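You operate a simulated robot arm through the tools that you are given. There is no shell and no other tool. Be economical: measure what you need, move in short steps, check, and stop when the job is done.

You are at the controls of a simulated two-armed robot. One attempt, no reset.

Task
On the drying rack top, fold the yellow cloth in half.

It is judged by the outcome, as a careful person would: the job done as asked, and still so three seconds after it is handed in. It fails if anything else is knocked over, pushed out of place, dropped, spilled or broken. Flat cloth is picked up by pressing the open fingertips on it (5 to 10 N) and closing them slowly along it; thin cloth reads only 2 to 8 mm in the jaws.

Robot
Two 7-joint arms with two-finger parallel grippers on one trunk, on a base that drives. Base frame: it is fixed to the floor where the robot stands at the start and does not move with it; the origin is under the middle of the robot, x ahead of it, y to its left, z up. Lengths are in m, angles in rad, forces in N, time in s.
The left shoulder is at the start at [0.07, 0.163, 1.195], the right one opposite. With the tool pointing down near the work surface each hand reaches from about 0.38 to 0.88 m from the robot's upright axis, wherever it stands, measured 20 degrees to its own side. Places, roughly: drying rack top [0.6, 0.2, 0.9]. Payload 3.43 kg a hand.
Tool frame (each hand has its own): the origin (TCP) lies between the finger pads and is the grasp point; the fingertips stand 0.034 m ahead of it; z points along the fingers, y is the line along which they close. The gripper opens to 0.128 m. The fingers are 0.024 m wide and 0.012 m thick; the gripper's body (0.048 by 0.13 m) begins 0.096 m behind the TCP.
Orientation is told as [roll, pitch, yaw] about the base's x, y, z axes, in that order, counted from this pose: with the fingers straight down and closing along the base's y, the tool's x points along the base's -x, its y along +y and its z along -z.

Tools
- The arms move only by the tool step_arm. It takes "left_moves", "right_moves" or both (then of equal length, played together; a hand with none holds still); each is a list of rows, each an object of numbers (a shift or turn left out is 0, a gripper value left out holds the last): "wx", "wy", "wz": the turn, a rotation vector about the tool's x, y, z in rad; "tx", "ty", "tz": the shift along the tool's x, y, z in m; "claw": the finger opening in m, from 0 to 0.128. In form: [{"wx": .., "wy": .., "wz": .., "tx": .., "ty": .., "tz": .., "claw": ..}, ...]. A call has 1 to 10 rows; each row is the pose to reach, as a shift and turn from the pose commanded when the call began, along the tool's axes at that moment. A row lasts 0.2 s, in which the tool goes at most 0.05 m and 0.15 rad; a call with a longer step from one row to the next is refused whole, and so is a gripper value outside its range. Where a pose cannot be reached the arm comes as near as it can. A force on the tool above 40 N (or 10 N above the force at the start of the call, whichever is more), or a blocked arm, ends the call early, and 0.2 s more pass. Each finger travels about 0.153 m/s and halts on what it meets, pressing with about 44 N; the grip force reading is that of the motor and also rises with nothing between the fingers. The clock runs only during rows and for 0.2 s after the last one: add rows that repeat a pose to give the fingers time. It gives the time, the measured TCP pose, the force on the tool (base axes), the opening and the grip force at its end, in the units of the frame above (readings bear some noise), with the torque about the TCP (base axes, N m) and any sound that the robot's microphone picked up.
- Cameras (640 x 400 px; columns grow to the right, rows downward): "scene" is now at [0.125, 0.0358, 1.4108]; the picture's right is [0.43, -0.90, 0.00], its down [-0.62, -0.30, -0.73] and it looks along [0.66, 0.32, -0.68] (base axes); focal length 256 px, centre (320, 200). "left" rides on the left gripper at [0.076, 0.011, -0.16] in its tool frame; the picture's right is [-0.15, 0.99, 0.00], its down [-0.88, -0.13, -0.46] and it looks along [-0.45, -0.07, 0.89] (tool axes); focal length 234 px, centre (320, 200). "right" rides on the right gripper at [0.076, -0.011, -0.16] in its tool frame; the picture's right is [0.15, 0.99, 0.00], its down [-0.88, 0.13, -0.46] and it looks along [-0.45, 0.07, 0.89] (tool axes); focal length 234 px, centre (320, 200). There is no depth. A picture from a camera that has moved, and an enlarged one, comes with that camera's place and axes in the base frame and with its lens.
- grab_frame(camera): a new picture of that camera. No time passes.
- lift_body(by): slides the trunk up (or, below 0, down) by that many m; the arms and the scene camera ride with it, the base frame stays. It gives what a move gives, with no picture.
- base_move(legs): drives the robot by 1 to 6 legs, each [ahead, left, turn to the left] in m, m and rad, along the robot's own axes; the way and the turn of a leg run together, so that a leg with both is an arc; at most 1.5 m and 3.142 rad a leg. The arms and the cameras ride along, it lands a little off, and it stops where it bumps. It gives what a move gives.
- aim_head(pan, tilt): turns the head with the scene camera to pan (to the left, within 1.501 rad either way) and tilt (down, from -0.506 to 1.204), counted from straight ahead of the robot. It gives what a move gives.
- inspect(camera, box): a new picture of the part [left, top, right, bottom] of that camera's present view, enlarged. No time passes.
- sign_off(): hands the job in; it is judged then, once.

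Work in short steps. Places have to be worked out from the pictures, the camera data and where the tool is seen: move nearer, look again, correct. Check each grasp and each placing, and mend what went wrong. You have 120 turns and 92 pictures in all, those below and enlarged ones among them. Open the grippers and draw the arms clear of the work before you hand the job in, unless the task says otherwise; then end with one line.

The tools are called as name(argument=value, ...) on one line, values as JSON. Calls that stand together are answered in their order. step_arm: Moves the arms, as the interface text tells. Its arguments: {"type":"object","properties":{"left_moves":{"type":"array","items":{"type":"object","properties":{"wx":{"type":"number"},"wy":{"type":"number"},"wz":{"type":"number"},"tx":{"type":"number"},"ty":{"type":"number"},"tz":{"type":"number"},"claw":{"type":"number"}}}},"right_moves":{"type":"array","items":{"type":"object","properties":{"wx":{"type":"number"},"wy":{"type":"number"},"wz":{"type":"number"},"tx":{"type":"number"},"ty":{"type":"number"},"tz":{"type":"number"},"claw":{"type":"number"}}}}},"required":[]} The other tools are called the same way: lift_body (by) slides the trunk up or down; base_move (legs) drives the base; aim_head (pan, tilt) turns the head that bears the scene camera; grab_frame (camera) takes a picture; inspect (camera, box) takes an enlarged picture of a part of a camera's view; sign_off () hands the job in.

At the start:

```text
time: 0.0
left_tcp_pos: [0.5904, 0.4133, 1.0949]
left_orientation: [0.0, 0.0, -0.001]
left_ft_force: [0.8, 0.2, -1.4]
left_moment: [0.02, -0.01, 0.02]
left_grip_width: 0.1278
left_gripper_force: 0.1
right_tcp_pos: [0.7197, -0.0562, 1.1239]
right_orientation: [0.001, 0.001, 0.001]
right_ft_force: [0.0, -0.3, 0.6]
right_moment: [0.0, 0.01, 0.02]
right_grip_width: 0.128
right_gripper_force: 0.1
trunk travel left (down, up): [-0.675, 0.265]
robot x, y, heading: [-0.0035, 0.0023, 0.002]
head pan, tilt: [0.447, 0.754]
```

scene: 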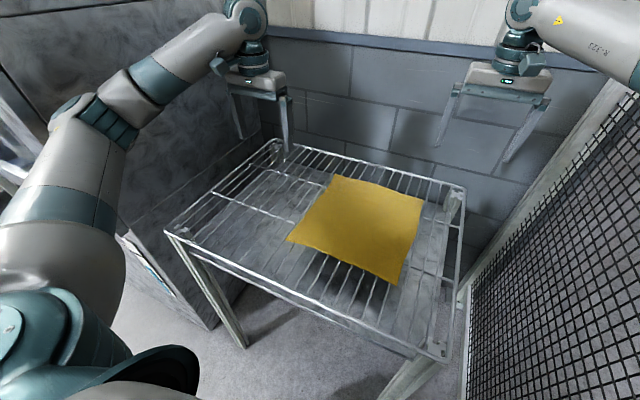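
right: 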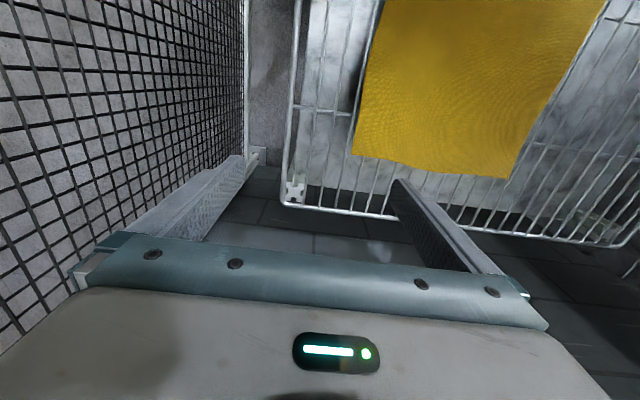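
left: 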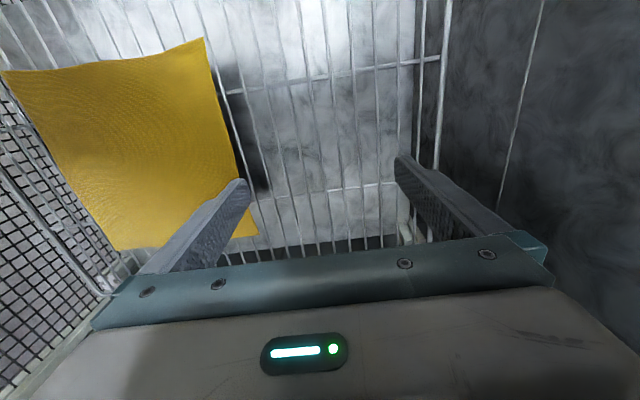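

The cloth looks about 0.30 m square, at x 0.45–0.75 and y 0.0–0.285, with the rack wires running along x. I'll zoom in to check the edges and the wire spacing.

inspect(camera="scene", box=[240, 130, 480, 310])

inspect(camera="left", box=[0, 0, 400, 260])

```text
2.22 times, centred on (360, 220) of scene
camera zoom: at [0.125, 0.0358, 1.4108], right [0.43, -0.9, 0.0], down [-0.62, -0.3, -0.73], along [0.66, 0.32, -0.68], focal length 569 px, centre (231, 156)
```

zoom: 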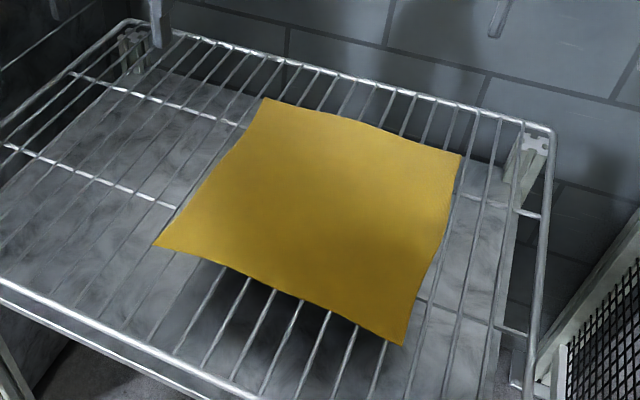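

```text
1.54 times, centred on (200, 130) of left
camera zoom: at [0.5162, 0.4249, 1.2557], right [0.15, 0.99, 0.0], down [0.88, -0.13, 0.46], along [0.45, -0.07, -0.89], focal length 360 px, centre (505, 308)
```

zoom: 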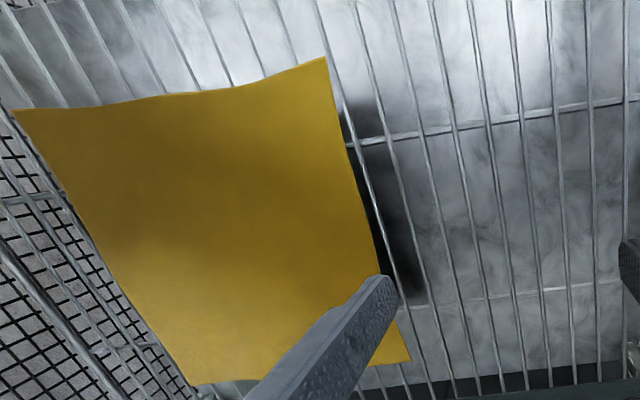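

Both views agree: the near corners are at about (0.447, 0.286) and (0.442, 0.005), and the cloth lies at z≈0.90. The wires are about 30 mm apart. I'll turn both hands to close along x (along the wires), cameras outward, and bring them above the near corners.

step_arm(left_moves=[{"wz": 0.15, "tx": 0.012, "ty": -0.012}, {"wz": 0.3, "tx": 0.024, "ty": -0.024}, {"wz": 0.45, "tx": 0.036, "ty": -0.036}, {"wz": 0.6, "tx": 0.048, "ty": -0.048}, {"wz": 0.75, "tx": 0.06, "ty": -0.06}, {"wz": 0.9, "tx": 0.072, "ty": -0.072}, {"wz": 1.05, "tx": 0.084, "ty": -0.084}, {"wz": 1.2, "tx": 0.096, "ty": -0.096}, {"wz": 1.35, "tx": 0.108, "ty": -0.108}, {"wz": 1.5, "tx": 0.12, "ty": -0.12}], right_moves=[{"wz": -0.15, "tx": 0.025}, {"wz": -0.3, "tx": 0.05}, {"wz": -0.45, "tx": 0.075}, {"wz": -0.6, "tx": 0.1}, {"wz": -0.75, "tx": 0.125}, {"wz": -0.9, "tx": 0.15}, {"wz": -1.05, "tx": 0.175, "ty": 0.01}, {"wz": -1.2, "tx": 0.2, "ty": 0.02}, {"wz": -1.35, "tx": 0.225, "ty": 0.03}, {"wz": -1.5, "tx": 0.25, "ty": 0.04}])

```text
time: 2.2
left_tcp_pos: [0.4613, 0.3058, 1.0945]
left_orientation: [0.006, -0.014, -1.502]
left_ft_force: [-0.2, 0.4, -0.4]
left_moment: [-0.03, 0.02, -0.03]
left_grip_width: 0.128
left_gripper_force: 0.0
right_tcp_pos: [0.4573, -0.0012, 1.1262]
right_orientation: [-0.007, 0.014, 1.508]
right_ft_force: [-0.2, -1.5, 0.1]
right_moment: [0.15, 0.02, 0.0]
right_grip_width: 0.128
right_gripper_force: 0.1
trunk travel left (down, up): [-0.675, 0.265]
robot x, y, heading: [-0.0005, -0.0022, 0.005]
head pan, tilt: [0.447, 0.754]
```

Both reached it. I'll finish the turn, narrow the jaws to 0.03, lower to about 1.03, and look.

step_arm(left_moves=[{"wz": 0.035, "tz": 0.03, "claw": 0.03}, {"wz": 0.07, "tz": 0.06, "claw": 0.03}, {"wz": 0.07, "tz": 0.06, "claw": 0.03}], right_moves=[{"wz": -0.035, "tz": 0.045, "claw": 0.03}, {"wz": -0.07, "tz": 0.09, "claw": 0.03}, {"wz": -0.07, "tz": 0.09, "claw": 0.03}])

grab_frame(camera="scene")

grab_frame(camera="left")

grab_frame(camera="right")

```text
time: 3.0
left_tcp_pos: [0.466, 0.3137, 1.0347]
left_orientation: [0.007, -0.018, -1.568]
left_ft_force: [-0.6, 0.4, 0.2]
left_moment: [0.01, -0.01, -0.01]
left_grip_width: 0.0303
left_gripper_force: 0.1
right_tcp_pos: [0.4628, 0.0036, 1.0383]
right_orientation: [-0.006, 0.016, 1.579]
right_ft_force: [-0.6, -0.1, -0.6]
right_moment: [-0.01, -0.01, 0.02]
right_grip_width: 0.0299
right_gripper_force: 0.1
trunk travel left (down, up): [-0.675, 0.265]
robot x, y, heading: [0.0001, 0.0015, 0.006]
head pan, tilt: [0.447, 0.754]
```

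```text
86 pictures are left
camera scene: at [0.1177, 0.0601, 1.4109], right [0.43, -0.9, 0.02], down [-0.61, -0.31, -0.73], along [0.66, 0.3, -0.69], focal length 256 px, centre (320, 200)
```

scene: 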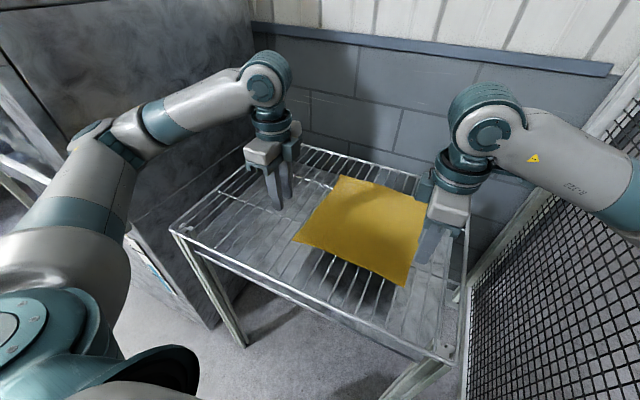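

```text
85 pictures are left
camera left: at [0.4762, 0.392, 1.1931], right [0.99, -0.14, 0.01], down [-0.13, -0.87, 0.47], along [-0.06, -0.47, -0.88], focal length 234 px, centre (320, 200)
```

left: 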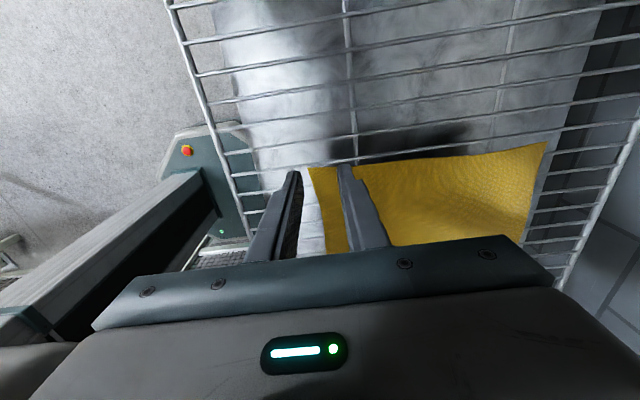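

```text
84 pictures are left
camera right: at [0.4739, -0.0696, 1.1988], right [-0.99, -0.16, -0.01], down [-0.14, 0.89, 0.44], along [-0.06, 0.43, -0.9], focal length 234 px, centre (320, 200)
```

right: 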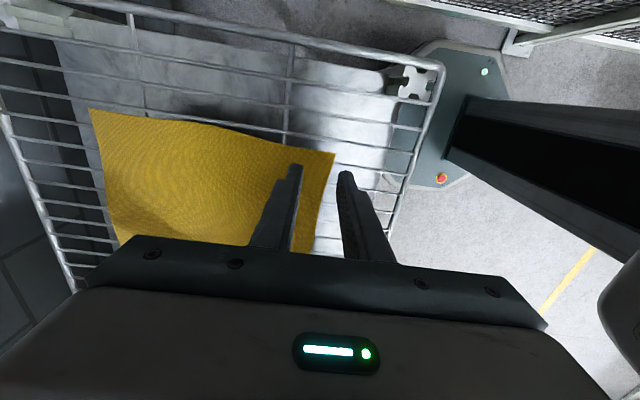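

The corners now read near-left (0.450, 0.285), near-right (0.445, 0.006), far-left (0.750, 0.276) and far-right (0.746, -0.003). I'll zoom in to place the wires against the fingers.

inspect(camera="left", box=[200, 100, 440, 250])

inspect(camera="right", box=[230, 80, 470, 230])

```text
2.67 times, centred on (320, 175) of left
camera zoom: at [0.4762, 0.392, 1.1931], right [0.99, -0.14, 0.01], down [-0.13, -0.87, 0.47], along [-0.06, -0.47, -0.88], focal length 624 px, centre (320, 267)
```

zoom: 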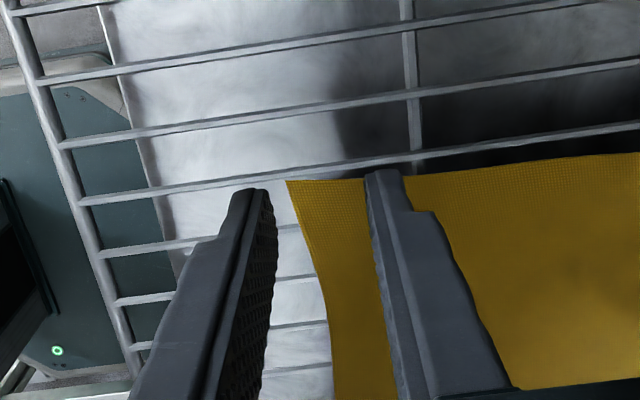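

```text
2.67 times, centred on (350, 155) of right
camera zoom: at [0.4739, -0.0696, 1.1988], right [-0.99, -0.16, -0.01], down [-0.14, 0.89, 0.44], along [-0.06, 0.43, -0.9], focal length 624 px, centre (240, 320)
```

zoom: 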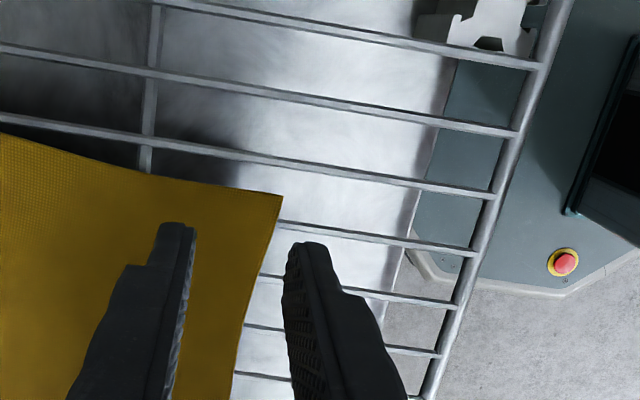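

The wires run at y≈0.259 for the left hand and y≈0.0185 for the right, both just inside the cloth corners. I'll center the jaws over those wires, with the near finger just inside the edge, and descend to just above the cloth.

step_arm(left_moves=[{"tx": -0.028, "ty": 0.004}, {"tx": -0.055, "ty": 0.008}, {"tx": -0.055, "ty": 0.008, "tz": 0.04}, {"tx": -0.055, "ty": 0.008, "tz": 0.075}, {"tx": -0.055, "ty": 0.008, "tz": 0.075}], right_moves=[{"tx": -0.008, "ty": -0.005}, {"tx": -0.015, "ty": -0.009}, {"tx": -0.015, "ty": -0.009, "tz": 0.04}, {"tx": -0.015, "ty": -0.009, "tz": 0.078}, {"tx": -0.015, "ty": -0.009, "tz": 0.078}])

inspect(camera="left", box=[200, 100, 440, 250])

inspect(camera="right", box=[200, 100, 440, 250])

```text
time: 4.2
left_tcp_pos: [0.4794, 0.2542, 0.954]
left_orientation: [-0.005, -0.014, -1.565]
left_ft_force: [-1.1, 0.5, 0.2]
left_moment: [-0.01, 0.05, 0.0]
left_grip_width: 0.03
left_gripper_force: 0.0
right_tcp_pos: [0.4794, 0.0149, 0.9895]
right_orientation: [0.007, 0.014, 1.576]
right_ft_force: [0.5, 0.9, 0.7]
right_moment: [-0.01, 0.02, 0.04]
right_grip_width: 0.0299
right_gripper_force: 0.0
right hand out of reach, approached as far as the arm can: row 3, 4, 5
trunk travel left (down, up): [-0.675, 0.265]
robot x, y, heading: [0.0026, -0.0007, 0.006]
head pan, tilt: [0.447, 0.754]
```

```text
2.67 times, centred on (320, 175) of left
camera zoom: at [0.492, 0.3324, 1.1143], right [0.99, -0.14, 0.0], down [-0.12, -0.87, 0.47], along [-0.07, -0.46, -0.88], focal length 624 px, centre (320, 267)
```

zoom: 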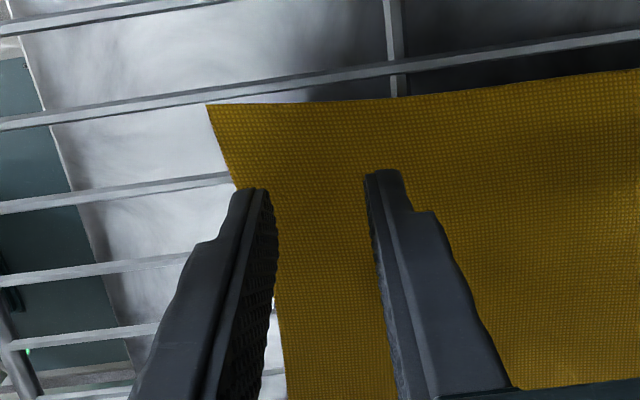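

```text
2.67 times, centred on (320, 175) of right
camera zoom: at [0.4913, -0.0594, 1.1493], right [-0.99, -0.15, 0.01], down [-0.13, 0.89, 0.44], along [-0.08, 0.44, -0.9], focal length 624 px, centre (320, 267)
```

zoom: 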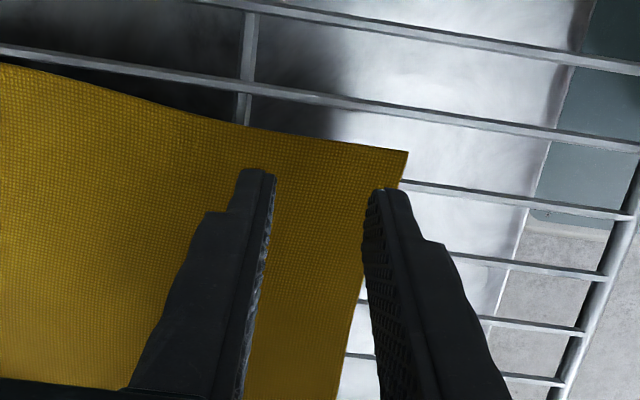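

The left hand is fine, but the right hand can't go lower this close in. I'll raise both hands and back the base up 0.08 m so the work sits in comfortable reach.

step_arm(left_moves=[{"tz": -0.03}, {"tz": -0.06}], right_moves=[{"tz": -0.01}, {"tz": -0.03}])

base_move(legs=[[-0.08, 0, 0]])

```text
time: 4.8
left_tcp_pos: [0.4763, 0.2517, 1.0176]
left_orientation: [0.001, -0.014, -1.567]
left_ft_force: [-0.4, -0.7, -0.3]
left_moment: [0.0, -0.01, 0.0]
left_grip_width: 0.0302
left_gripper_force: 0.0
right_tcp_pos: [0.4757, 0.0107, 1.0262]
right_orientation: [-0.004, 0.014, 1.575]
right_ft_force: [-0.2, 1.1, 0.3]
right_moment: [0.0, 0.02, 0.02]
right_grip_width: 0.0302
right_gripper_force: 0.0
trunk travel left (down, up): [-0.675, 0.265]
robot x, y, heading: [-0.0017, -0.0013, 0.006]
head pan, tilt: [0.447, 0.754]
```

```text
time: 5.9
left_tcp_pos: [0.3929, 0.2518, 1.0174]
left_orientation: [0.005, -0.013, -1.569]
left_ft_force: [-0.1, 1.0, 0.0]
left_moment: [0.01, 0.0, 0.0]
left_grip_width: 0.03
left_gripper_force: 0.1
right_tcp_pos: [0.3917, 0.0106, 1.0234]
right_orientation: [0.0, 0.011, 1.575]
right_ft_force: [0.2, -0.2, 0.1]
right_moment: [0.06, -0.04, 0.01]
right_grip_width: 0.03
right_gripper_force: 0.0
trunk travel left (down, up): [-0.675, 0.265]
robot x, y, heading: [-0.0802, 0.0055, -0.001]
head pan, tilt: [0.447, 0.754]
```

Backed up fine. I'll return to the grip spots, stopping about 2 cm above the cloth.

step_arm(left_moves=[{"tx": 0.003, "ty": 0.042}, {"tx": 0.007, "ty": 0.084}, {"tx": 0.007, "ty": 0.084, "tz": 0.03}, {"tx": 0.007, "ty": 0.084, "tz": 0.0625}, {"tx": 0.007, "ty": 0.084, "tz": 0.0625}], right_moves=[{"tx": -0.004, "ty": -0.041}, {"tx": -0.008, "ty": -0.082}, {"tx": -0.008, "ty": -0.082, "tz": 0.03}, {"tx": -0.008, "ty": -0.082, "tz": 0.068}, {"tx": -0.008, "ty": -0.082, "tz": 0.068}])

inspect(camera="left", box=[200, 100, 440, 250])

inspect(camera="right", box=[200, 100, 440, 250])

```text
time: 7.1
left_tcp_pos: [0.4784, 0.2576, 0.9553]
left_orientation: [0.004, -0.01, -1.569]
left_ft_force: [-0.3, 0.1, 0.4]
left_moment: [0.0, -0.01, 0.03]
left_grip_width: 0.03
left_gripper_force: 0.1
right_tcp_pos: [0.3903, 0.0117, 1.0232]
right_orientation: [0.003, 0.009, 1.575]
right_ft_force: [0.3, 0.2, 1.2]
right_moment: [0.02, 0.02, 0.01]
right_grip_width: 0.0298
right_gripper_force: 0.1
right hand out of reach, approached as far as the arm can: row 1, 2, 3, 4, 5
trunk travel left (down, up): [-0.675, 0.265]
robot x, y, heading: [-0.0813, 0.0051, -0.003]
head pan, tilt: [0.447, 0.754]
```

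```text
2.67 times, centred on (320, 175) of left
camera zoom: at [0.4894, 0.3344, 1.1149], right [0.99, -0.14, 0.0], down [-0.13, -0.88, 0.46], along [-0.06, -0.46, -0.89], focal length 624 px, centre (320, 267)
```

zoom: 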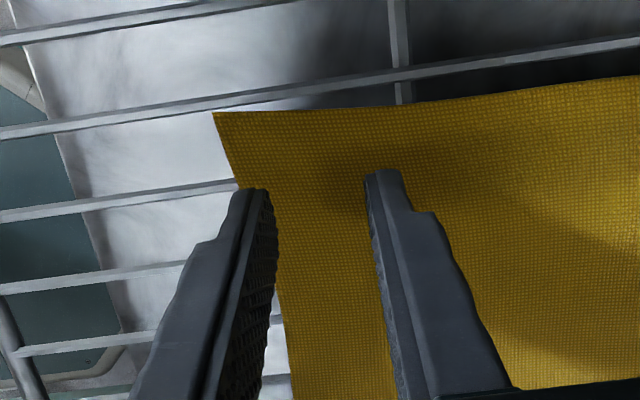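

```text
2.67 times, centred on (320, 175) of right
camera zoom: at [0.4034, -0.0636, 1.1832], right [-0.99, -0.15, 0.0], down [-0.14, 0.88, 0.45], along [-0.07, 0.44, -0.89], focal length 624 px, centre (320, 267)
```

zoom: 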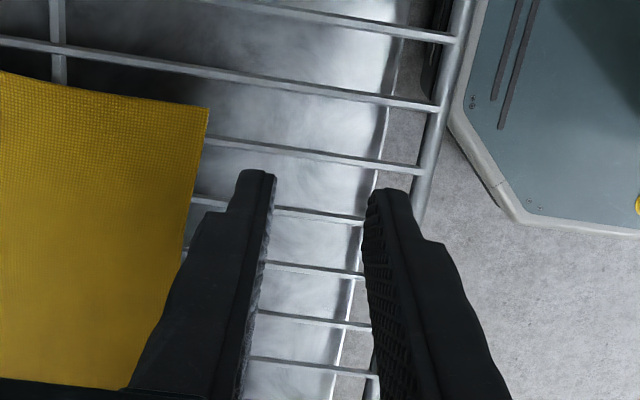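

The right arm seems stuck in its current joint configuration. I'll try freeing it by going up first, then forward.

step_arm(right_moves=[{"tz": -0.04}, {"tz": -0.08}, {"tz": -0.1, "ty": -0.03}, {"tz": -0.1, "ty": -0.06}, {"tz": -0.1, "ty": -0.085}, {"tz": -0.1, "ty": -0.085}])

grab_frame(camera="scene")

```text
time: 8.5
left_tcp_pos: [0.481, 0.2474, 0.957]
left_orientation: [0.001, 0.0, -1.57]
left_ft_force: [-0.6, 0.9, -0.3]
left_moment: [0.02, 0.02, 0.01]
left_grip_width: 0.0299
left_gripper_force: 0.0
right_tcp_pos: [0.4052, 0.0058, 1.1206]
right_orientation: [0.004, 0.001, 1.571]
right_ft_force: [-0.4, 0.2, 1.1]
right_moment: [-0.04, 0.03, -0.01]
right_grip_width: 0.0301
right_gripper_force: 0.0
right hand out of reach, approached as far as the arm can: row 3, 4, 5, 6
trunk travel left (down, up): [-0.675, 0.265]
robot x, y, heading: [-0.0824, -0.0001, 0.002]
head pan, tilt: [0.447, 0.754]
```

```text
77 pictures are left
camera scene: at [0.0426, 0.0382, 1.4108], right [0.43, -0.9, 0.0], down [-0.62, -0.3, -0.73], along [0.66, 0.31, -0.68], focal length 256 px, centre (320, 200)
```

scene: 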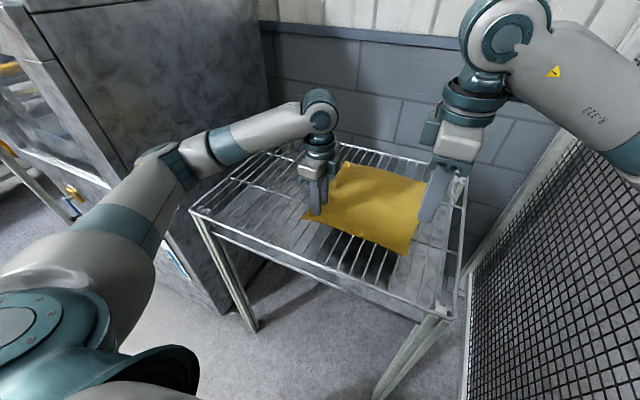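

The right arm looks limited by its wrist turn. I'll swing its yaw back toward 0 and on to -90°, which grips the same way but leaves different joint room.

step_arm(right_moves=[{"wz": 0.15}, {"wz": 0.3}, {"wz": 0.45}, {"wz": 0.6}, {"wz": 0.75}, {"wz": 0.9}, {"wz": 1.05}, {"wz": 1.2}, {"wz": 1.35}, {"wz": 1.5}])

step_arm(right_moves=[{"wz": 0.15, "tx": -0.01}, {"wz": 0.3, "tx": -0.02}, {"wz": 0.45, "tx": -0.03}, {"wz": 0.6, "tx": -0.04}, {"wz": 0.75, "tx": -0.05}, {"wz": 0.9, "tx": -0.06}, {"wz": 1.05, "tx": -0.07}, {"wz": 1.2, "tx": -0.075}, {"wz": 1.35, "tx": -0.075}, {"wz": 1.5, "tx": -0.075}])

```text
time: 10.7
left_tcp_pos: [0.4806, 0.2492, 0.956]
left_orientation: [0.0, -0.002, -1.571]
left_ft_force: [-0.1, -0.1, -0.2]
left_moment: [-0.01, -0.01, 0.0]
left_grip_width: 0.03
left_gripper_force: 0.1
right_tcp_pos: [0.4059, 0.0047, 1.1222]
right_orientation: [0.0, 0.004, 0.073]
right_ft_force: [0.7, -0.1, -0.5]
right_moment: [-0.02, 0.03, -0.02]
right_grip_width: 0.0302
right_gripper_force: 0.0
trunk travel left (down, up): [-0.675, 0.265]
robot x, y, heading: [-0.0814, 0.0029, -0.002]
head pan, tilt: [0.447, 0.754]
```

```text
time: 12.9
left_tcp_pos: [0.4812, 0.2482, 0.9557]
left_orientation: [0.0, 0.0, -1.569]
left_ft_force: [-0.3, 1.0, -0.2]
left_moment: [-0.01, 0.0, 0.0]
left_grip_width: 0.0298
left_gripper_force: 0.0
right_tcp_pos: [0.4806, 0.0114, 1.1209]
right_orientation: [-0.005, 0.002, -1.43]
right_ft_force: [0.2, -0.1, -0.3]
right_moment: [0.01, -0.01, 0.03]
right_grip_width: 0.0301
right_gripper_force: 0.1
trunk travel left (down, up): [-0.675, 0.265]
robot x, y, heading: [-0.0835, -0.0001, -0.0]
head pan, tilt: [0.447, 0.754]
```

The flip worked and the right hand is now at (0.48, 0.011). I'll finish the turn and descend to match the left.

step_arm(right_moves=[{"wz": 0.07, "tz": 0.04, "ty": -0.006, "tx": 0.006}, {"wz": 0.14, "tz": 0.08, "ty": -0.006, "tx": 0.006}, {"wz": 0.14, "tz": 0.12, "ty": -0.006, "tx": 0.006}, {"wz": 0.14, "tz": 0.16, "ty": -0.006, "tx": 0.006}, {"wz": 0.14, "tz": 0.165, "ty": -0.006, "tx": 0.006}])

inspect(camera="right", box=[200, 100, 440, 250])

grab_frame(camera="scene")

```text
time: 14.1
left_tcp_pos: [0.48, 0.2482, 0.9561]
left_orientation: [0.0, 0.0, -1.568]
left_ft_force: [0.4, 0.2, -0.8]
left_moment: [-0.01, -0.05, 0.0]
left_grip_width: 0.0302
left_gripper_force: 0.1
right_tcp_pos: [0.4742, 0.0169, 0.9548]
right_orientation: [-0.005, 0.001, -1.566]
right_ft_force: [0.6, -0.5, -0.2]
right_moment: [-0.01, -0.01, -0.04]
right_grip_width: 0.0301
right_gripper_force: 0.0
trunk travel left (down, up): [-0.675, 0.265]
robot x, y, heading: [-0.0851, -0.0008, -0.0]
head pan, tilt: [0.447, 0.754]
```

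```text
2.67 times, centred on (320, 175) of right
camera zoom: at [0.4624, 0.0922, 1.1137], right [0.99, 0.15, 0.0], down [0.14, -0.88, 0.45], along [0.07, -0.45, -0.89], focal length 624 px, centre (320, 267)
```

zoom: 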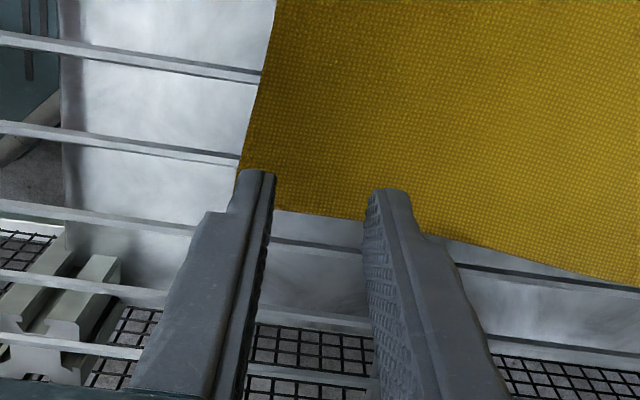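

```text
75 pictures are left
camera scene: at [0.0421, 0.0379, 1.4109], right [0.43, -0.9, 0.0], down [-0.62, -0.3, -0.73], along [0.66, 0.32, -0.68], focal length 256 px, centre (320, 200)
```

scene: 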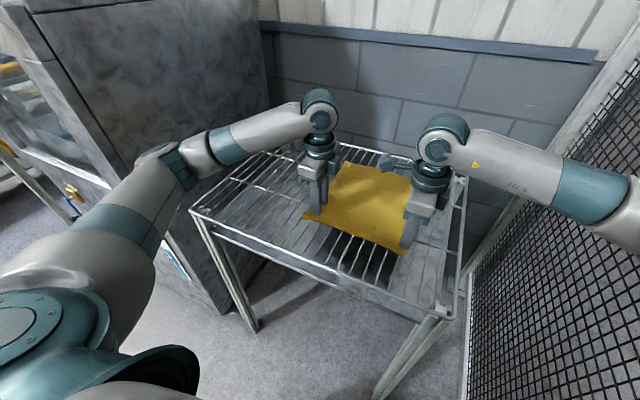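

Right is centered. I'll shift the left hand about 11 mm to its wire (y≈0.260) and bring both down toward contact.

step_arm(left_moves=[{"tx": 0.012, "ty": -0.003}, {"tx": 0.012, "ty": -0.003, "tz": 0.01}, {"tx": 0.012, "ty": -0.003, "tz": 0.018}, {"tx": 0.012, "ty": -0.003, "tz": 0.018}], right_moves=[{"tx": 0.003}, {"tx": 0.003, "tz": 0.01}, {"tx": 0.003, "tz": 0.017}, {"tx": 0.003, "tz": 0.017}])

```text
time: 15.1
left_tcp_pos: [0.4777, 0.2606, 0.9386]
left_orientation: [0.0, -0.001, -1.57]
left_ft_force: [-0.1, 0.6, 0.1]
left_moment: [-0.02, 0.0, 0.0]
left_grip_width: 0.0301
left_gripper_force: 0.1
right_tcp_pos: [0.4727, 0.0197, 0.9384]
right_orientation: [-0.004, 0.001, -1.565]
right_ft_force: [-0.4, -0.3, -0.2]
right_moment: [0.01, -0.01, -0.02]
right_grip_width: 0.03
right_gripper_force: 0.1
trunk travel left (down, up): [-0.675, 0.265]
robot x, y, heading: [-0.0839, 0.002, 0.0]
head pan, tilt: [0.447, 0.754]
```

No contact yet, so I'll ease down a few more millimetres.

step_arm(left_moves=[{"tz": 0.002}, {"tz": 0.004}, {"tz": 0.004}], right_moves=[{"tz": 0.002}, {"tz": 0.004}, {"tz": 0.004}])

```text
time: 15.9
left_tcp_pos: [0.4777, 0.261, 0.9345]
left_orientation: [0.004, -0.001, -1.568]
left_ft_force: [0.4, 1.9, 7.4]
left_moment: [0.0, 0.08, -0.01]
left_grip_width: 0.0294
left_gripper_force: 0.1
right_tcp_pos: [0.4723, 0.0186, 0.9352]
right_orientation: [-0.003, 0.001, -1.565]
right_ft_force: [0.8, -0.5, 2.4]
right_moment: [0.0, -0.04, 0.02]
right_grip_width: 0.0302
right_gripper_force: 0.1
trunk travel left (down, up): [-0.675, 0.265]
robot x, y, heading: [-0.0826, 0.0001, -0.0]
head pan, tilt: [0.447, 0.754]
```

Contact: left 7.4 N, right 2.4 N. I'll add 1 mm on the right, then close both slowly.

step_arm(left_moves=[{"tz": 0.0}, {"claw": 0.026}, {"claw": 0.022}, {"claw": 0.018}, {"claw": 0.014}, {"claw": 0.01}, {"claw": 0.006}, {"claw": 0.002}, {"claw": 0.0}, {"claw": 0.0}], right_moves=[{"tz": 0.0012}, {"tz": 0.0012, "claw": 0.026}, {"tz": 0.0012, "claw": 0.022}, {"tz": 0.0012, "claw": 0.018}, {"tz": 0.0012, "claw": 0.014}, {"tz": 0.0012, "claw": 0.01}, {"tz": 0.0012, "claw": 0.006}, {"tz": 0.0012, "claw": 0.002}, {"tz": 0.0012, "claw": 0.0}, {"tz": 0.0012, "claw": 0.0}])

inspect(camera="left", box=[200, 100, 440, 250])

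inspect(camera="right", box=[200, 100, 440, 250])

```text
time: 18.1
left_tcp_pos: [0.4779, 0.2608, 0.9351]
left_orientation: [0.001, 0.0, -1.568]
left_ft_force: [0.7, -3.0, 3.1]
left_moment: [-0.13, -0.02, 0.02]
left_grip_width: 0.0018
left_gripper_force: 36.7
right_tcp_pos: [0.4719, 0.0193, 0.9355]
right_orientation: [-0.002, 0.002, -1.565]
right_ft_force: [0.9, 2.2, 21.6]
right_moment: [-0.04, -0.05, -0.02]
right_grip_width: 0.0051
right_gripper_force: 39.5
trunk travel left (down, up): [-0.675, 0.265]
robot x, y, heading: [-0.081, -0.0004, -0.004]
head pan, tilt: [0.447, 0.754]
```

```text
2.67 times, centred on (320, 175) of left
camera zoom: at [0.4883, 0.3353, 1.0963], right [0.99, -0.15, 0.0], down [-0.13, -0.88, 0.46], along [-0.07, -0.45, -0.89], focal length 624 px, centre (320, 267)
```

zoom: 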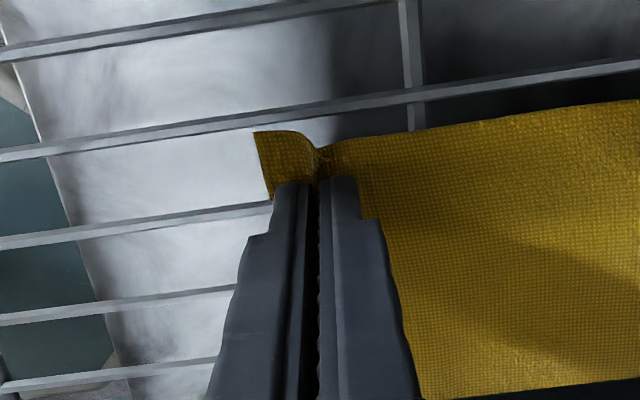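

```text
2.67 times, centred on (320, 175) of right
camera zoom: at [0.4602, 0.0938, 1.0945], right [0.99, 0.15, 0.0], down [0.14, -0.88, 0.45], along [0.07, -0.45, -0.89], focal length 624 px, centre (320, 267)
```

zoom: 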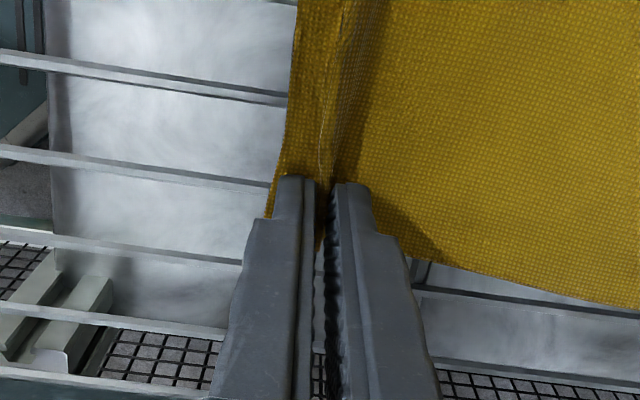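

Both show a pinched ridge: right reads 5.1 mm, left 1.8 mm, which is marginal. I'll lift slightly and check.

step_arm(left_moves=[{"tz": -0.01}, {"tz": -0.025}, {"tz": -0.04}, {"tz": -0.04}], right_moves=[{"tz": -0.01}, {"tz": -0.025}, {"tz": -0.04}, {"tz": -0.04}])

grab_frame(camera="left")

grab_frame(camera="right")

```text
time: 19.1
left_tcp_pos: [0.478, 0.2602, 0.9738]
left_orientation: [-0.001, 0.0, -1.569]
left_ft_force: [0.5, -0.5, -0.5]
left_moment: [-0.08, 0.01, -0.02]
left_grip_width: 0.002
left_gripper_force: 36.4
right_tcp_pos: [0.4722, 0.0195, 0.9741]
right_orientation: [-0.006, 0.001, -1.567]
right_ft_force: [1.2, 2.1, 0.1]
right_moment: [0.05, -0.01, -0.01]
right_grip_width: 0.0046
right_gripper_force: 39.1
trunk travel left (down, up): [-0.675, 0.265]
robot x, y, heading: [-0.0815, 0.0019, -0.005]
head pan, tilt: [0.447, 0.754]
```

```text
72 pictures are left
camera left: at [0.4901, 0.3359, 1.1347], right [0.99, -0.15, 0.0], down [-0.13, -0.88, 0.46], along [-0.07, -0.45, -0.89], focal length 234 px, centre (320, 200)
```

left: 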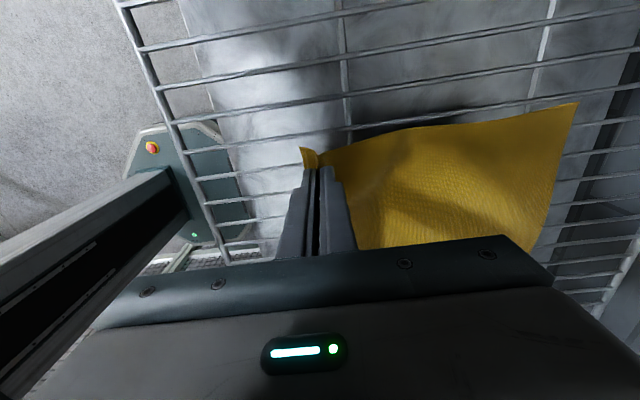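

```text
71 pictures are left
camera right: at [0.4622, 0.0942, 1.1335], right [0.99, 0.15, 0.0], down [0.14, -0.88, 0.45], along [0.06, -0.45, -0.89], focal length 234 px, centre (320, 200)
```

right: 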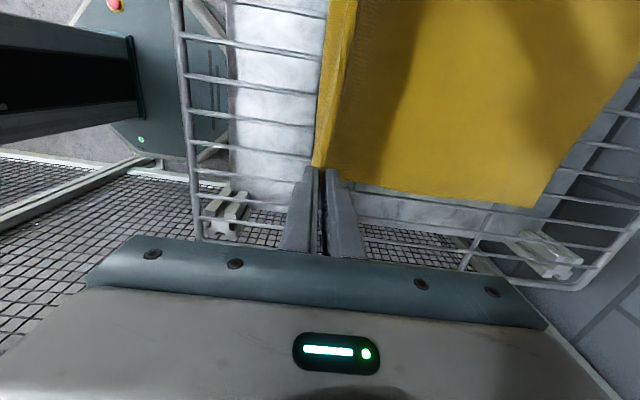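

Both corners hold. I'll now carry the edge in an arc over toward the far edge, about 0.11 m in radius around x=0.60.

step_arm(left_moves=[{"ty": 0.005, "tz": -0.02}, {"ty": 0.015, "tz": -0.04}, {"ty": 0.035, "tz": -0.055}, {"ty": 0.06, "tz": -0.068}, {"ty": 0.085, "tz": -0.074}, {"ty": 0.11, "tz": -0.076}, {"ty": 0.135, "tz": -0.075}, {"ty": 0.16, "tz": -0.07}, {"ty": 0.185, "tz": -0.058}, {"ty": 0.2, "tz": -0.045}], right_moves=[{"ty": 0.005, "tz": -0.02}, {"ty": 0.015, "tz": -0.04}, {"ty": 0.035, "tz": -0.055}, {"ty": 0.06, "tz": -0.068}, {"ty": 0.085, "tz": -0.074}, {"ty": 0.11, "tz": -0.076}, {"ty": 0.135, "tz": -0.075}, {"ty": 0.16, "tz": -0.07}, {"ty": 0.185, "tz": -0.058}, {"ty": 0.2, "tz": -0.045}])

grab_frame(camera="scene")

grab_frame(camera="left")

grab_frame(camera="right")

```text
time: 21.3
left_tcp_pos: [0.6782, 0.2604, 1.0175]
left_orientation: [-0.001, -0.001, -1.571]
left_ft_force: [1.6, -1.7, -0.4]
left_moment: [-0.01, 0.03, 0.0]
left_grip_width: 0.0018
left_gripper_force: 36.5
right_tcp_pos: [0.674, 0.0174, 1.0163]
right_orientation: [-0.006, 0.001, -1.567]
right_ft_force: [0.4, 1.9, -0.6]
right_moment: [0.04, 0.02, 0.0]
right_grip_width: 0.0044
right_gripper_force: 39.1
trunk travel left (down, up): [-0.675, 0.265]
robot x, y, heading: [-0.0826, 0.005, 0.002]
head pan, tilt: [0.447, 0.754]
```

```text
70 pictures are left
camera scene: at [0.0436, 0.0382, 1.4107], right [0.43, -0.9, 0.0], down [-0.62, -0.3, -0.73], along [0.66, 0.31, -0.68], focal length 256 px, centre (320, 200)
```

scene: 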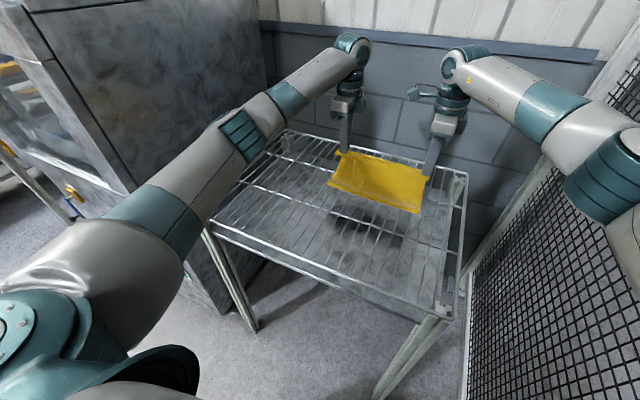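

```text
69 pictures are left
camera left: at [0.6907, 0.3358, 1.1782], right [0.99, -0.15, 0.0], down [-0.13, -0.88, 0.46], along [-0.07, -0.45, -0.89], focal length 234 px, centre (320, 200)
```

left: 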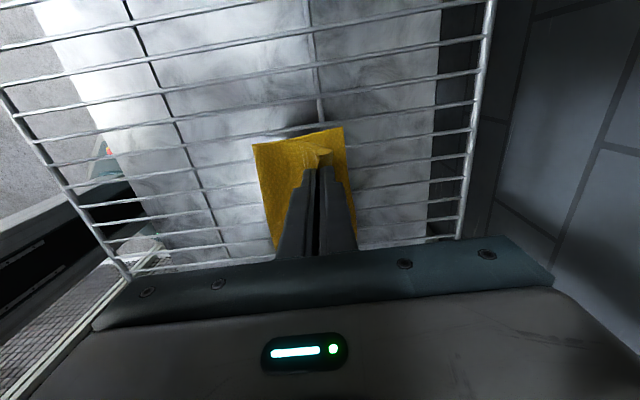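

```text
68 pictures are left
camera right: at [0.6628, 0.094, 1.1765], right [0.99, 0.15, -0.01], down [0.14, -0.88, 0.45], along [0.06, -0.45, -0.89], focal length 234 px, centre (320, 200)
```

right: 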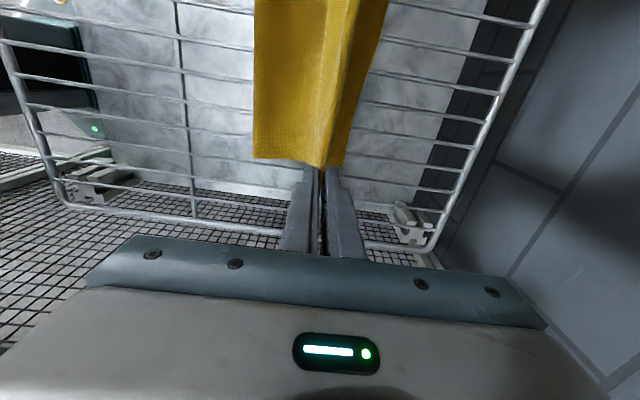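

The cloth has folded up, with the bend near x≈0.60, but the lower layer's far edge now seems to read about 0.71. I'll look closer before lowering.

inspect(camera="scene", box=[300, 120, 460, 240])

inspect(camera="left", box=[220, 100, 400, 260])

inspect(camera="right", box=[220, 0, 420, 200])

```text
3.33 times, centred on (380, 180) of scene
camera zoom: at [0.0436, 0.0382, 1.4107], right [0.43, -0.9, 0.0], down [-0.62, -0.3, -0.73], along [0.66, 0.31, -0.68], focal length 854 px, centre (120, 267)
```

zoom: 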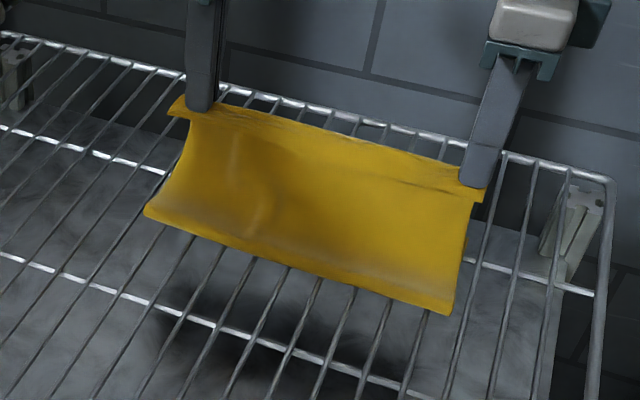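

```text
2.50 times, centred on (310, 180) of left
camera zoom: at [0.6907, 0.3358, 1.1782], right [0.99, -0.15, 0.0], down [-0.13, -0.88, 0.46], along [-0.07, -0.45, -0.89], focal length 585 px, centre (345, 250)
```

zoom: 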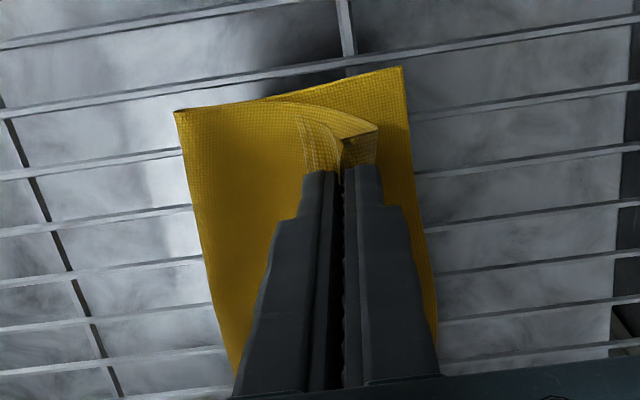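

```text
2.00 times, centred on (320, 100) of right
camera zoom: at [0.6628, 0.094, 1.1765], right [0.99, 0.15, -0.01], down [0.14, -0.88, 0.45], along [0.06, -0.45, -0.89], focal length 468 px, centre (320, 400)
```

zoom: 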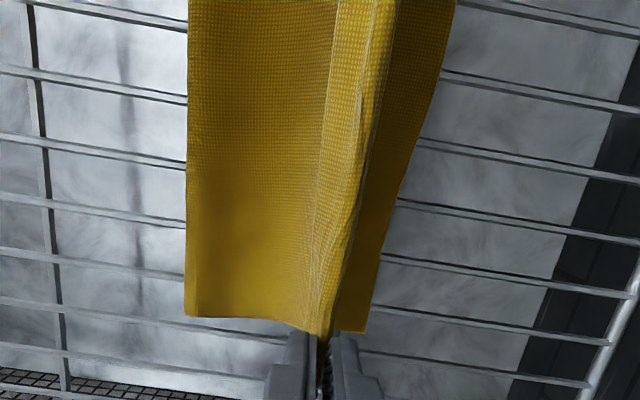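

The cloth slid about 4 cm toward me while lifting, so the lower layer's far edge is at x≈0.71. The grips are already at the matching x≈0.676, so I'll lower straight down and let the fold roll out toward the robot.

step_arm(left_moves=[{"tz": 0.015}, {"tz": 0.03}, {"tz": 0.045}, {"tz": 0.055}, {"tz": 0.062}, {"tz": 0.062}], right_moves=[{"tz": 0.015}, {"tz": 0.03}, {"tz": 0.045}, {"tz": 0.055}, {"tz": 0.062}, {"tz": 0.062}])

inspect(camera="scene", box=[300, 120, 460, 240])

inspect(camera="left", box=[200, 80, 440, 260])

inspect(camera="right", box=[200, 0, 440, 200])

```text
time: 22.7
left_tcp_pos: [0.6793, 0.2606, 0.9578]
left_orientation: [0.0, 0.001, -1.569]
left_ft_force: [0.2, -1.2, -0.8]
left_moment: [-0.06, -0.04, -0.01]
left_grip_width: 0.0017
left_gripper_force: 37.4
right_tcp_pos: [0.6724, 0.0185, 0.9554]
right_orientation: [-0.002, -0.001, -1.568]
right_ft_force: [1.4, 2.9, -0.1]
right_moment: [0.04, -0.02, -0.03]
right_grip_width: 0.0045
right_gripper_force: 39.0
trunk travel left (down, up): [-0.675, 0.265]
robot x, y, heading: [-0.08, 0.0031, -0.002]
head pan, tilt: [0.447, 0.754]
```

```text
3.33 times, centred on (380, 180) of scene
camera zoom: at [0.0426, 0.0378, 1.4108], right [0.43, -0.9, 0.0], down [-0.62, -0.3, -0.73], along [0.66, 0.32, -0.68], focal length 854 px, centre (120, 267)
```

zoom: 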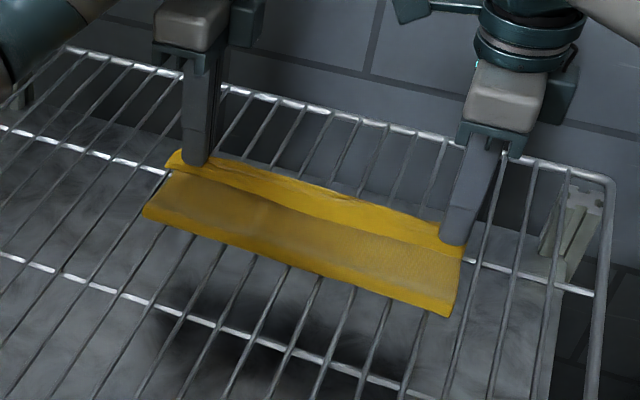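

```text
2.22 times, centred on (320, 170) of left
camera zoom: at [0.6906, 0.336, 1.1184], right [0.99, -0.15, 0.0], down [-0.13, -0.88, 0.46], along [-0.07, -0.45, -0.89], focal length 520 px, centre (320, 267)
```

zoom: 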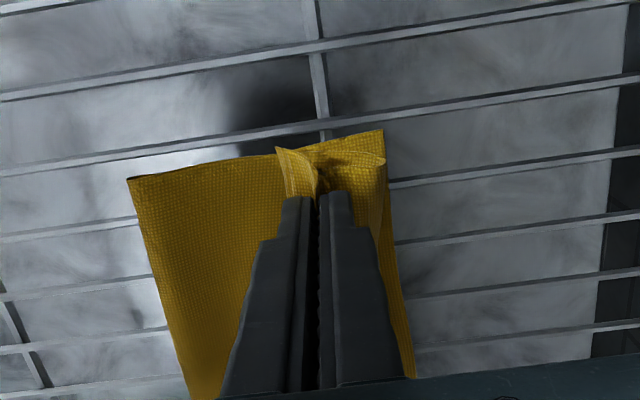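

```text
2.00 times, centred on (320, 100) of right
camera zoom: at [0.6616, 0.0938, 1.1149], right [0.99, 0.15, 0.0], down [0.14, -0.88, 0.45], along [0.07, -0.45, -0.89], focal length 468 px, centre (320, 400)
```

zoom: 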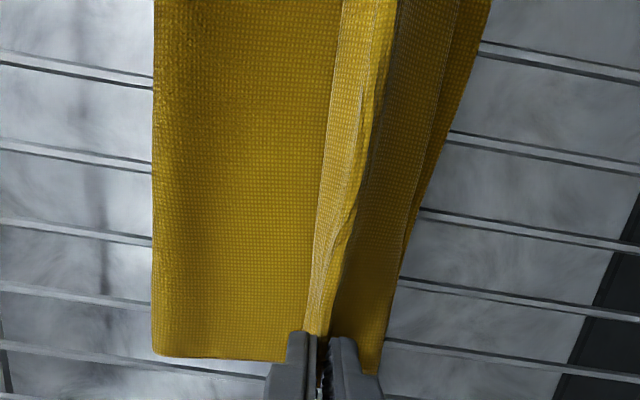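

The slack is bulging past the fingers, and the bend is still at x≈0.60, about 4 cm beyond the cloth's mid-line at 0.56. I'll raise, bring the grips back above x≈0.56 so the bend unrolls, and check.

step_arm(left_moves=[{"ty": -0.01, "tz": -0.03}, {"ty": -0.03, "tz": -0.055}, {"ty": -0.055, "tz": -0.073}, {"ty": -0.085, "tz": -0.083}, {"ty": -0.115, "tz": -0.085}, {"ty": -0.12, "tz": -0.085}, {"ty": -0.12, "tz": -0.085}], right_moves=[{"ty": -0.01, "tz": -0.03}, {"ty": -0.03, "tz": -0.055}, {"ty": -0.055, "tz": -0.073}, {"ty": -0.08, "tz": -0.083}, {"ty": -0.11, "tz": -0.085}, {"ty": -0.115, "tz": -0.085}, {"ty": -0.115, "tz": -0.085}])

inspect(camera="scene", box=[280, 120, 460, 255])

inspect(camera="left", box=[200, 80, 440, 260])

```text
time: 24.3
left_tcp_pos: [0.5563, 0.2596, 1.0411]
left_orientation: [-0.001, -0.001, -1.569]
left_ft_force: [-0.4, -1.7, 0.6]
left_moment: [-0.08, -0.01, 0.0]
left_grip_width: 0.0017
left_gripper_force: 36.7
right_tcp_pos: [0.557, 0.0187, 1.0415]
right_orientation: [-0.003, 0.0, -1.565]
right_ft_force: [0.5, 2.0, -1.4]
right_moment: [0.06, 0.0, -0.02]
right_grip_width: 0.0045
right_gripper_force: 39.0
trunk travel left (down, up): [-0.675, 0.265]
robot x, y, heading: [-0.0808, 0.0025, -0.006]
head pan, tilt: [0.447, 0.754]
```

```text
2.96 times, centred on (370, 188) of scene
camera zoom: at [0.0425, 0.0379, 1.4108], right [0.43, -0.9, 0.0], down [-0.62, -0.3, -0.73], along [0.66, 0.32, -0.68], focal length 759 px, centre (172, 237)
```

zoom: 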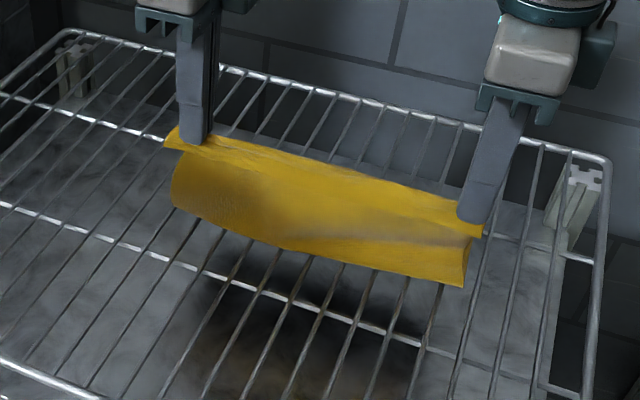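

```text
2.22 times, centred on (320, 170) of left
camera zoom: at [0.5688, 0.3356, 1.2032], right [0.99, -0.15, 0.0], down [-0.13, -0.88, 0.46], along [-0.07, -0.45, -0.89], focal length 520 px, centre (320, 267)
```

zoom: 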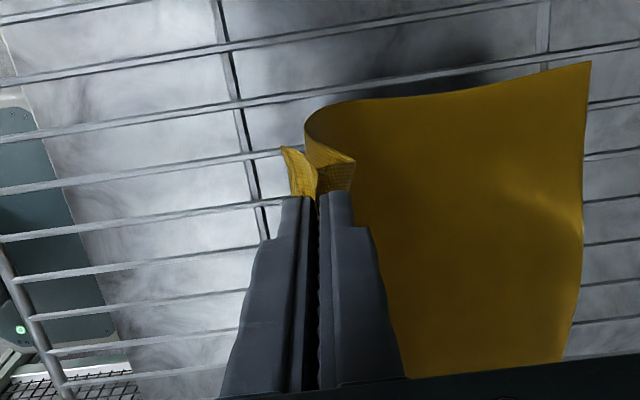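

The bend is now at x≈0.555 with the far edge still at 0.709, so the halves are even. I'll arc the grips over and down toward x≈0.678.

step_arm(left_moves=[{"ty": 0.025, "tz": 0.0}, {"ty": 0.05, "tz": 0.006}, {"ty": 0.075, "tz": 0.018}, {"ty": 0.097, "tz": 0.035}, {"ty": 0.112, "tz": 0.053}, {"ty": 0.121, "tz": 0.07}, {"ty": 0.123, "tz": 0.082}, {"ty": 0.123, "tz": 0.082}], right_moves=[{"ty": 0.025, "tz": 0.0}, {"ty": 0.05, "tz": 0.006}, {"ty": 0.075, "tz": 0.018}, {"ty": 0.097, "tz": 0.035}, {"ty": 0.112, "tz": 0.053}, {"ty": 0.121, "tz": 0.07}, {"ty": 0.123, "tz": 0.082}, {"ty": 0.123, "tz": 0.082}])

inspect(camera="scene", box=[280, 120, 460, 255])

inspect(camera="left", box=[200, 80, 440, 260])

```text
time: 26.1
left_tcp_pos: [0.6807, 0.2604, 0.9602]
left_orientation: [-0.001, 0.001, -1.57]
left_ft_force: [0.2, 0.0, 0.1]
left_moment: [0.0, 0.02, -0.01]
left_grip_width: 0.0022
left_gripper_force: 37.0
right_tcp_pos: [0.6807, 0.0193, 0.9571]
right_orientation: [-0.004, 0.0, -1.564]
right_ft_force: [-0.2, 0.2, 0.5]
right_moment: [0.01, 0.03, -0.02]
right_grip_width: 0.0044
right_gripper_force: 38.6
trunk travel left (down, up): [-0.675, 0.265]
robot x, y, heading: [-0.0876, 0.0018, 0.004]
head pan, tilt: [0.447, 0.754]
```

```text
2.96 times, centred on (370, 188) of scene
camera zoom: at [0.0424, 0.0378, 1.4108], right [0.43, -0.9, 0.0], down [-0.62, -0.3, -0.73], along [0.66, 0.32, -0.68], focal length 759 px, centre (172, 237)
```

zoom: 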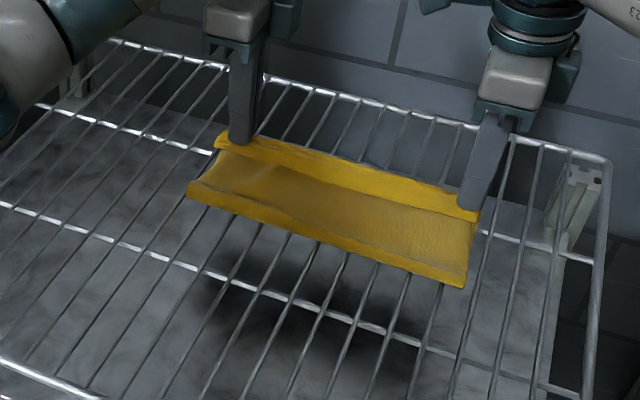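

```text
2.22 times, centred on (320, 170) of left
camera zoom: at [0.6921, 0.3352, 1.1211], right [0.99, -0.15, 0.0], down [-0.13, -0.88, 0.46], along [-0.07, -0.45, -0.89], focal length 520 px, centre (320, 267)
```

zoom: 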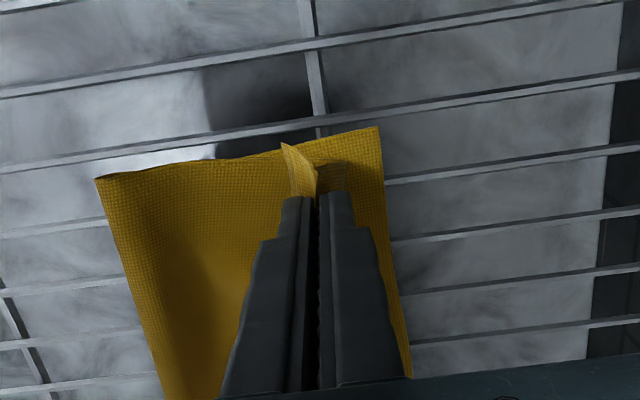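

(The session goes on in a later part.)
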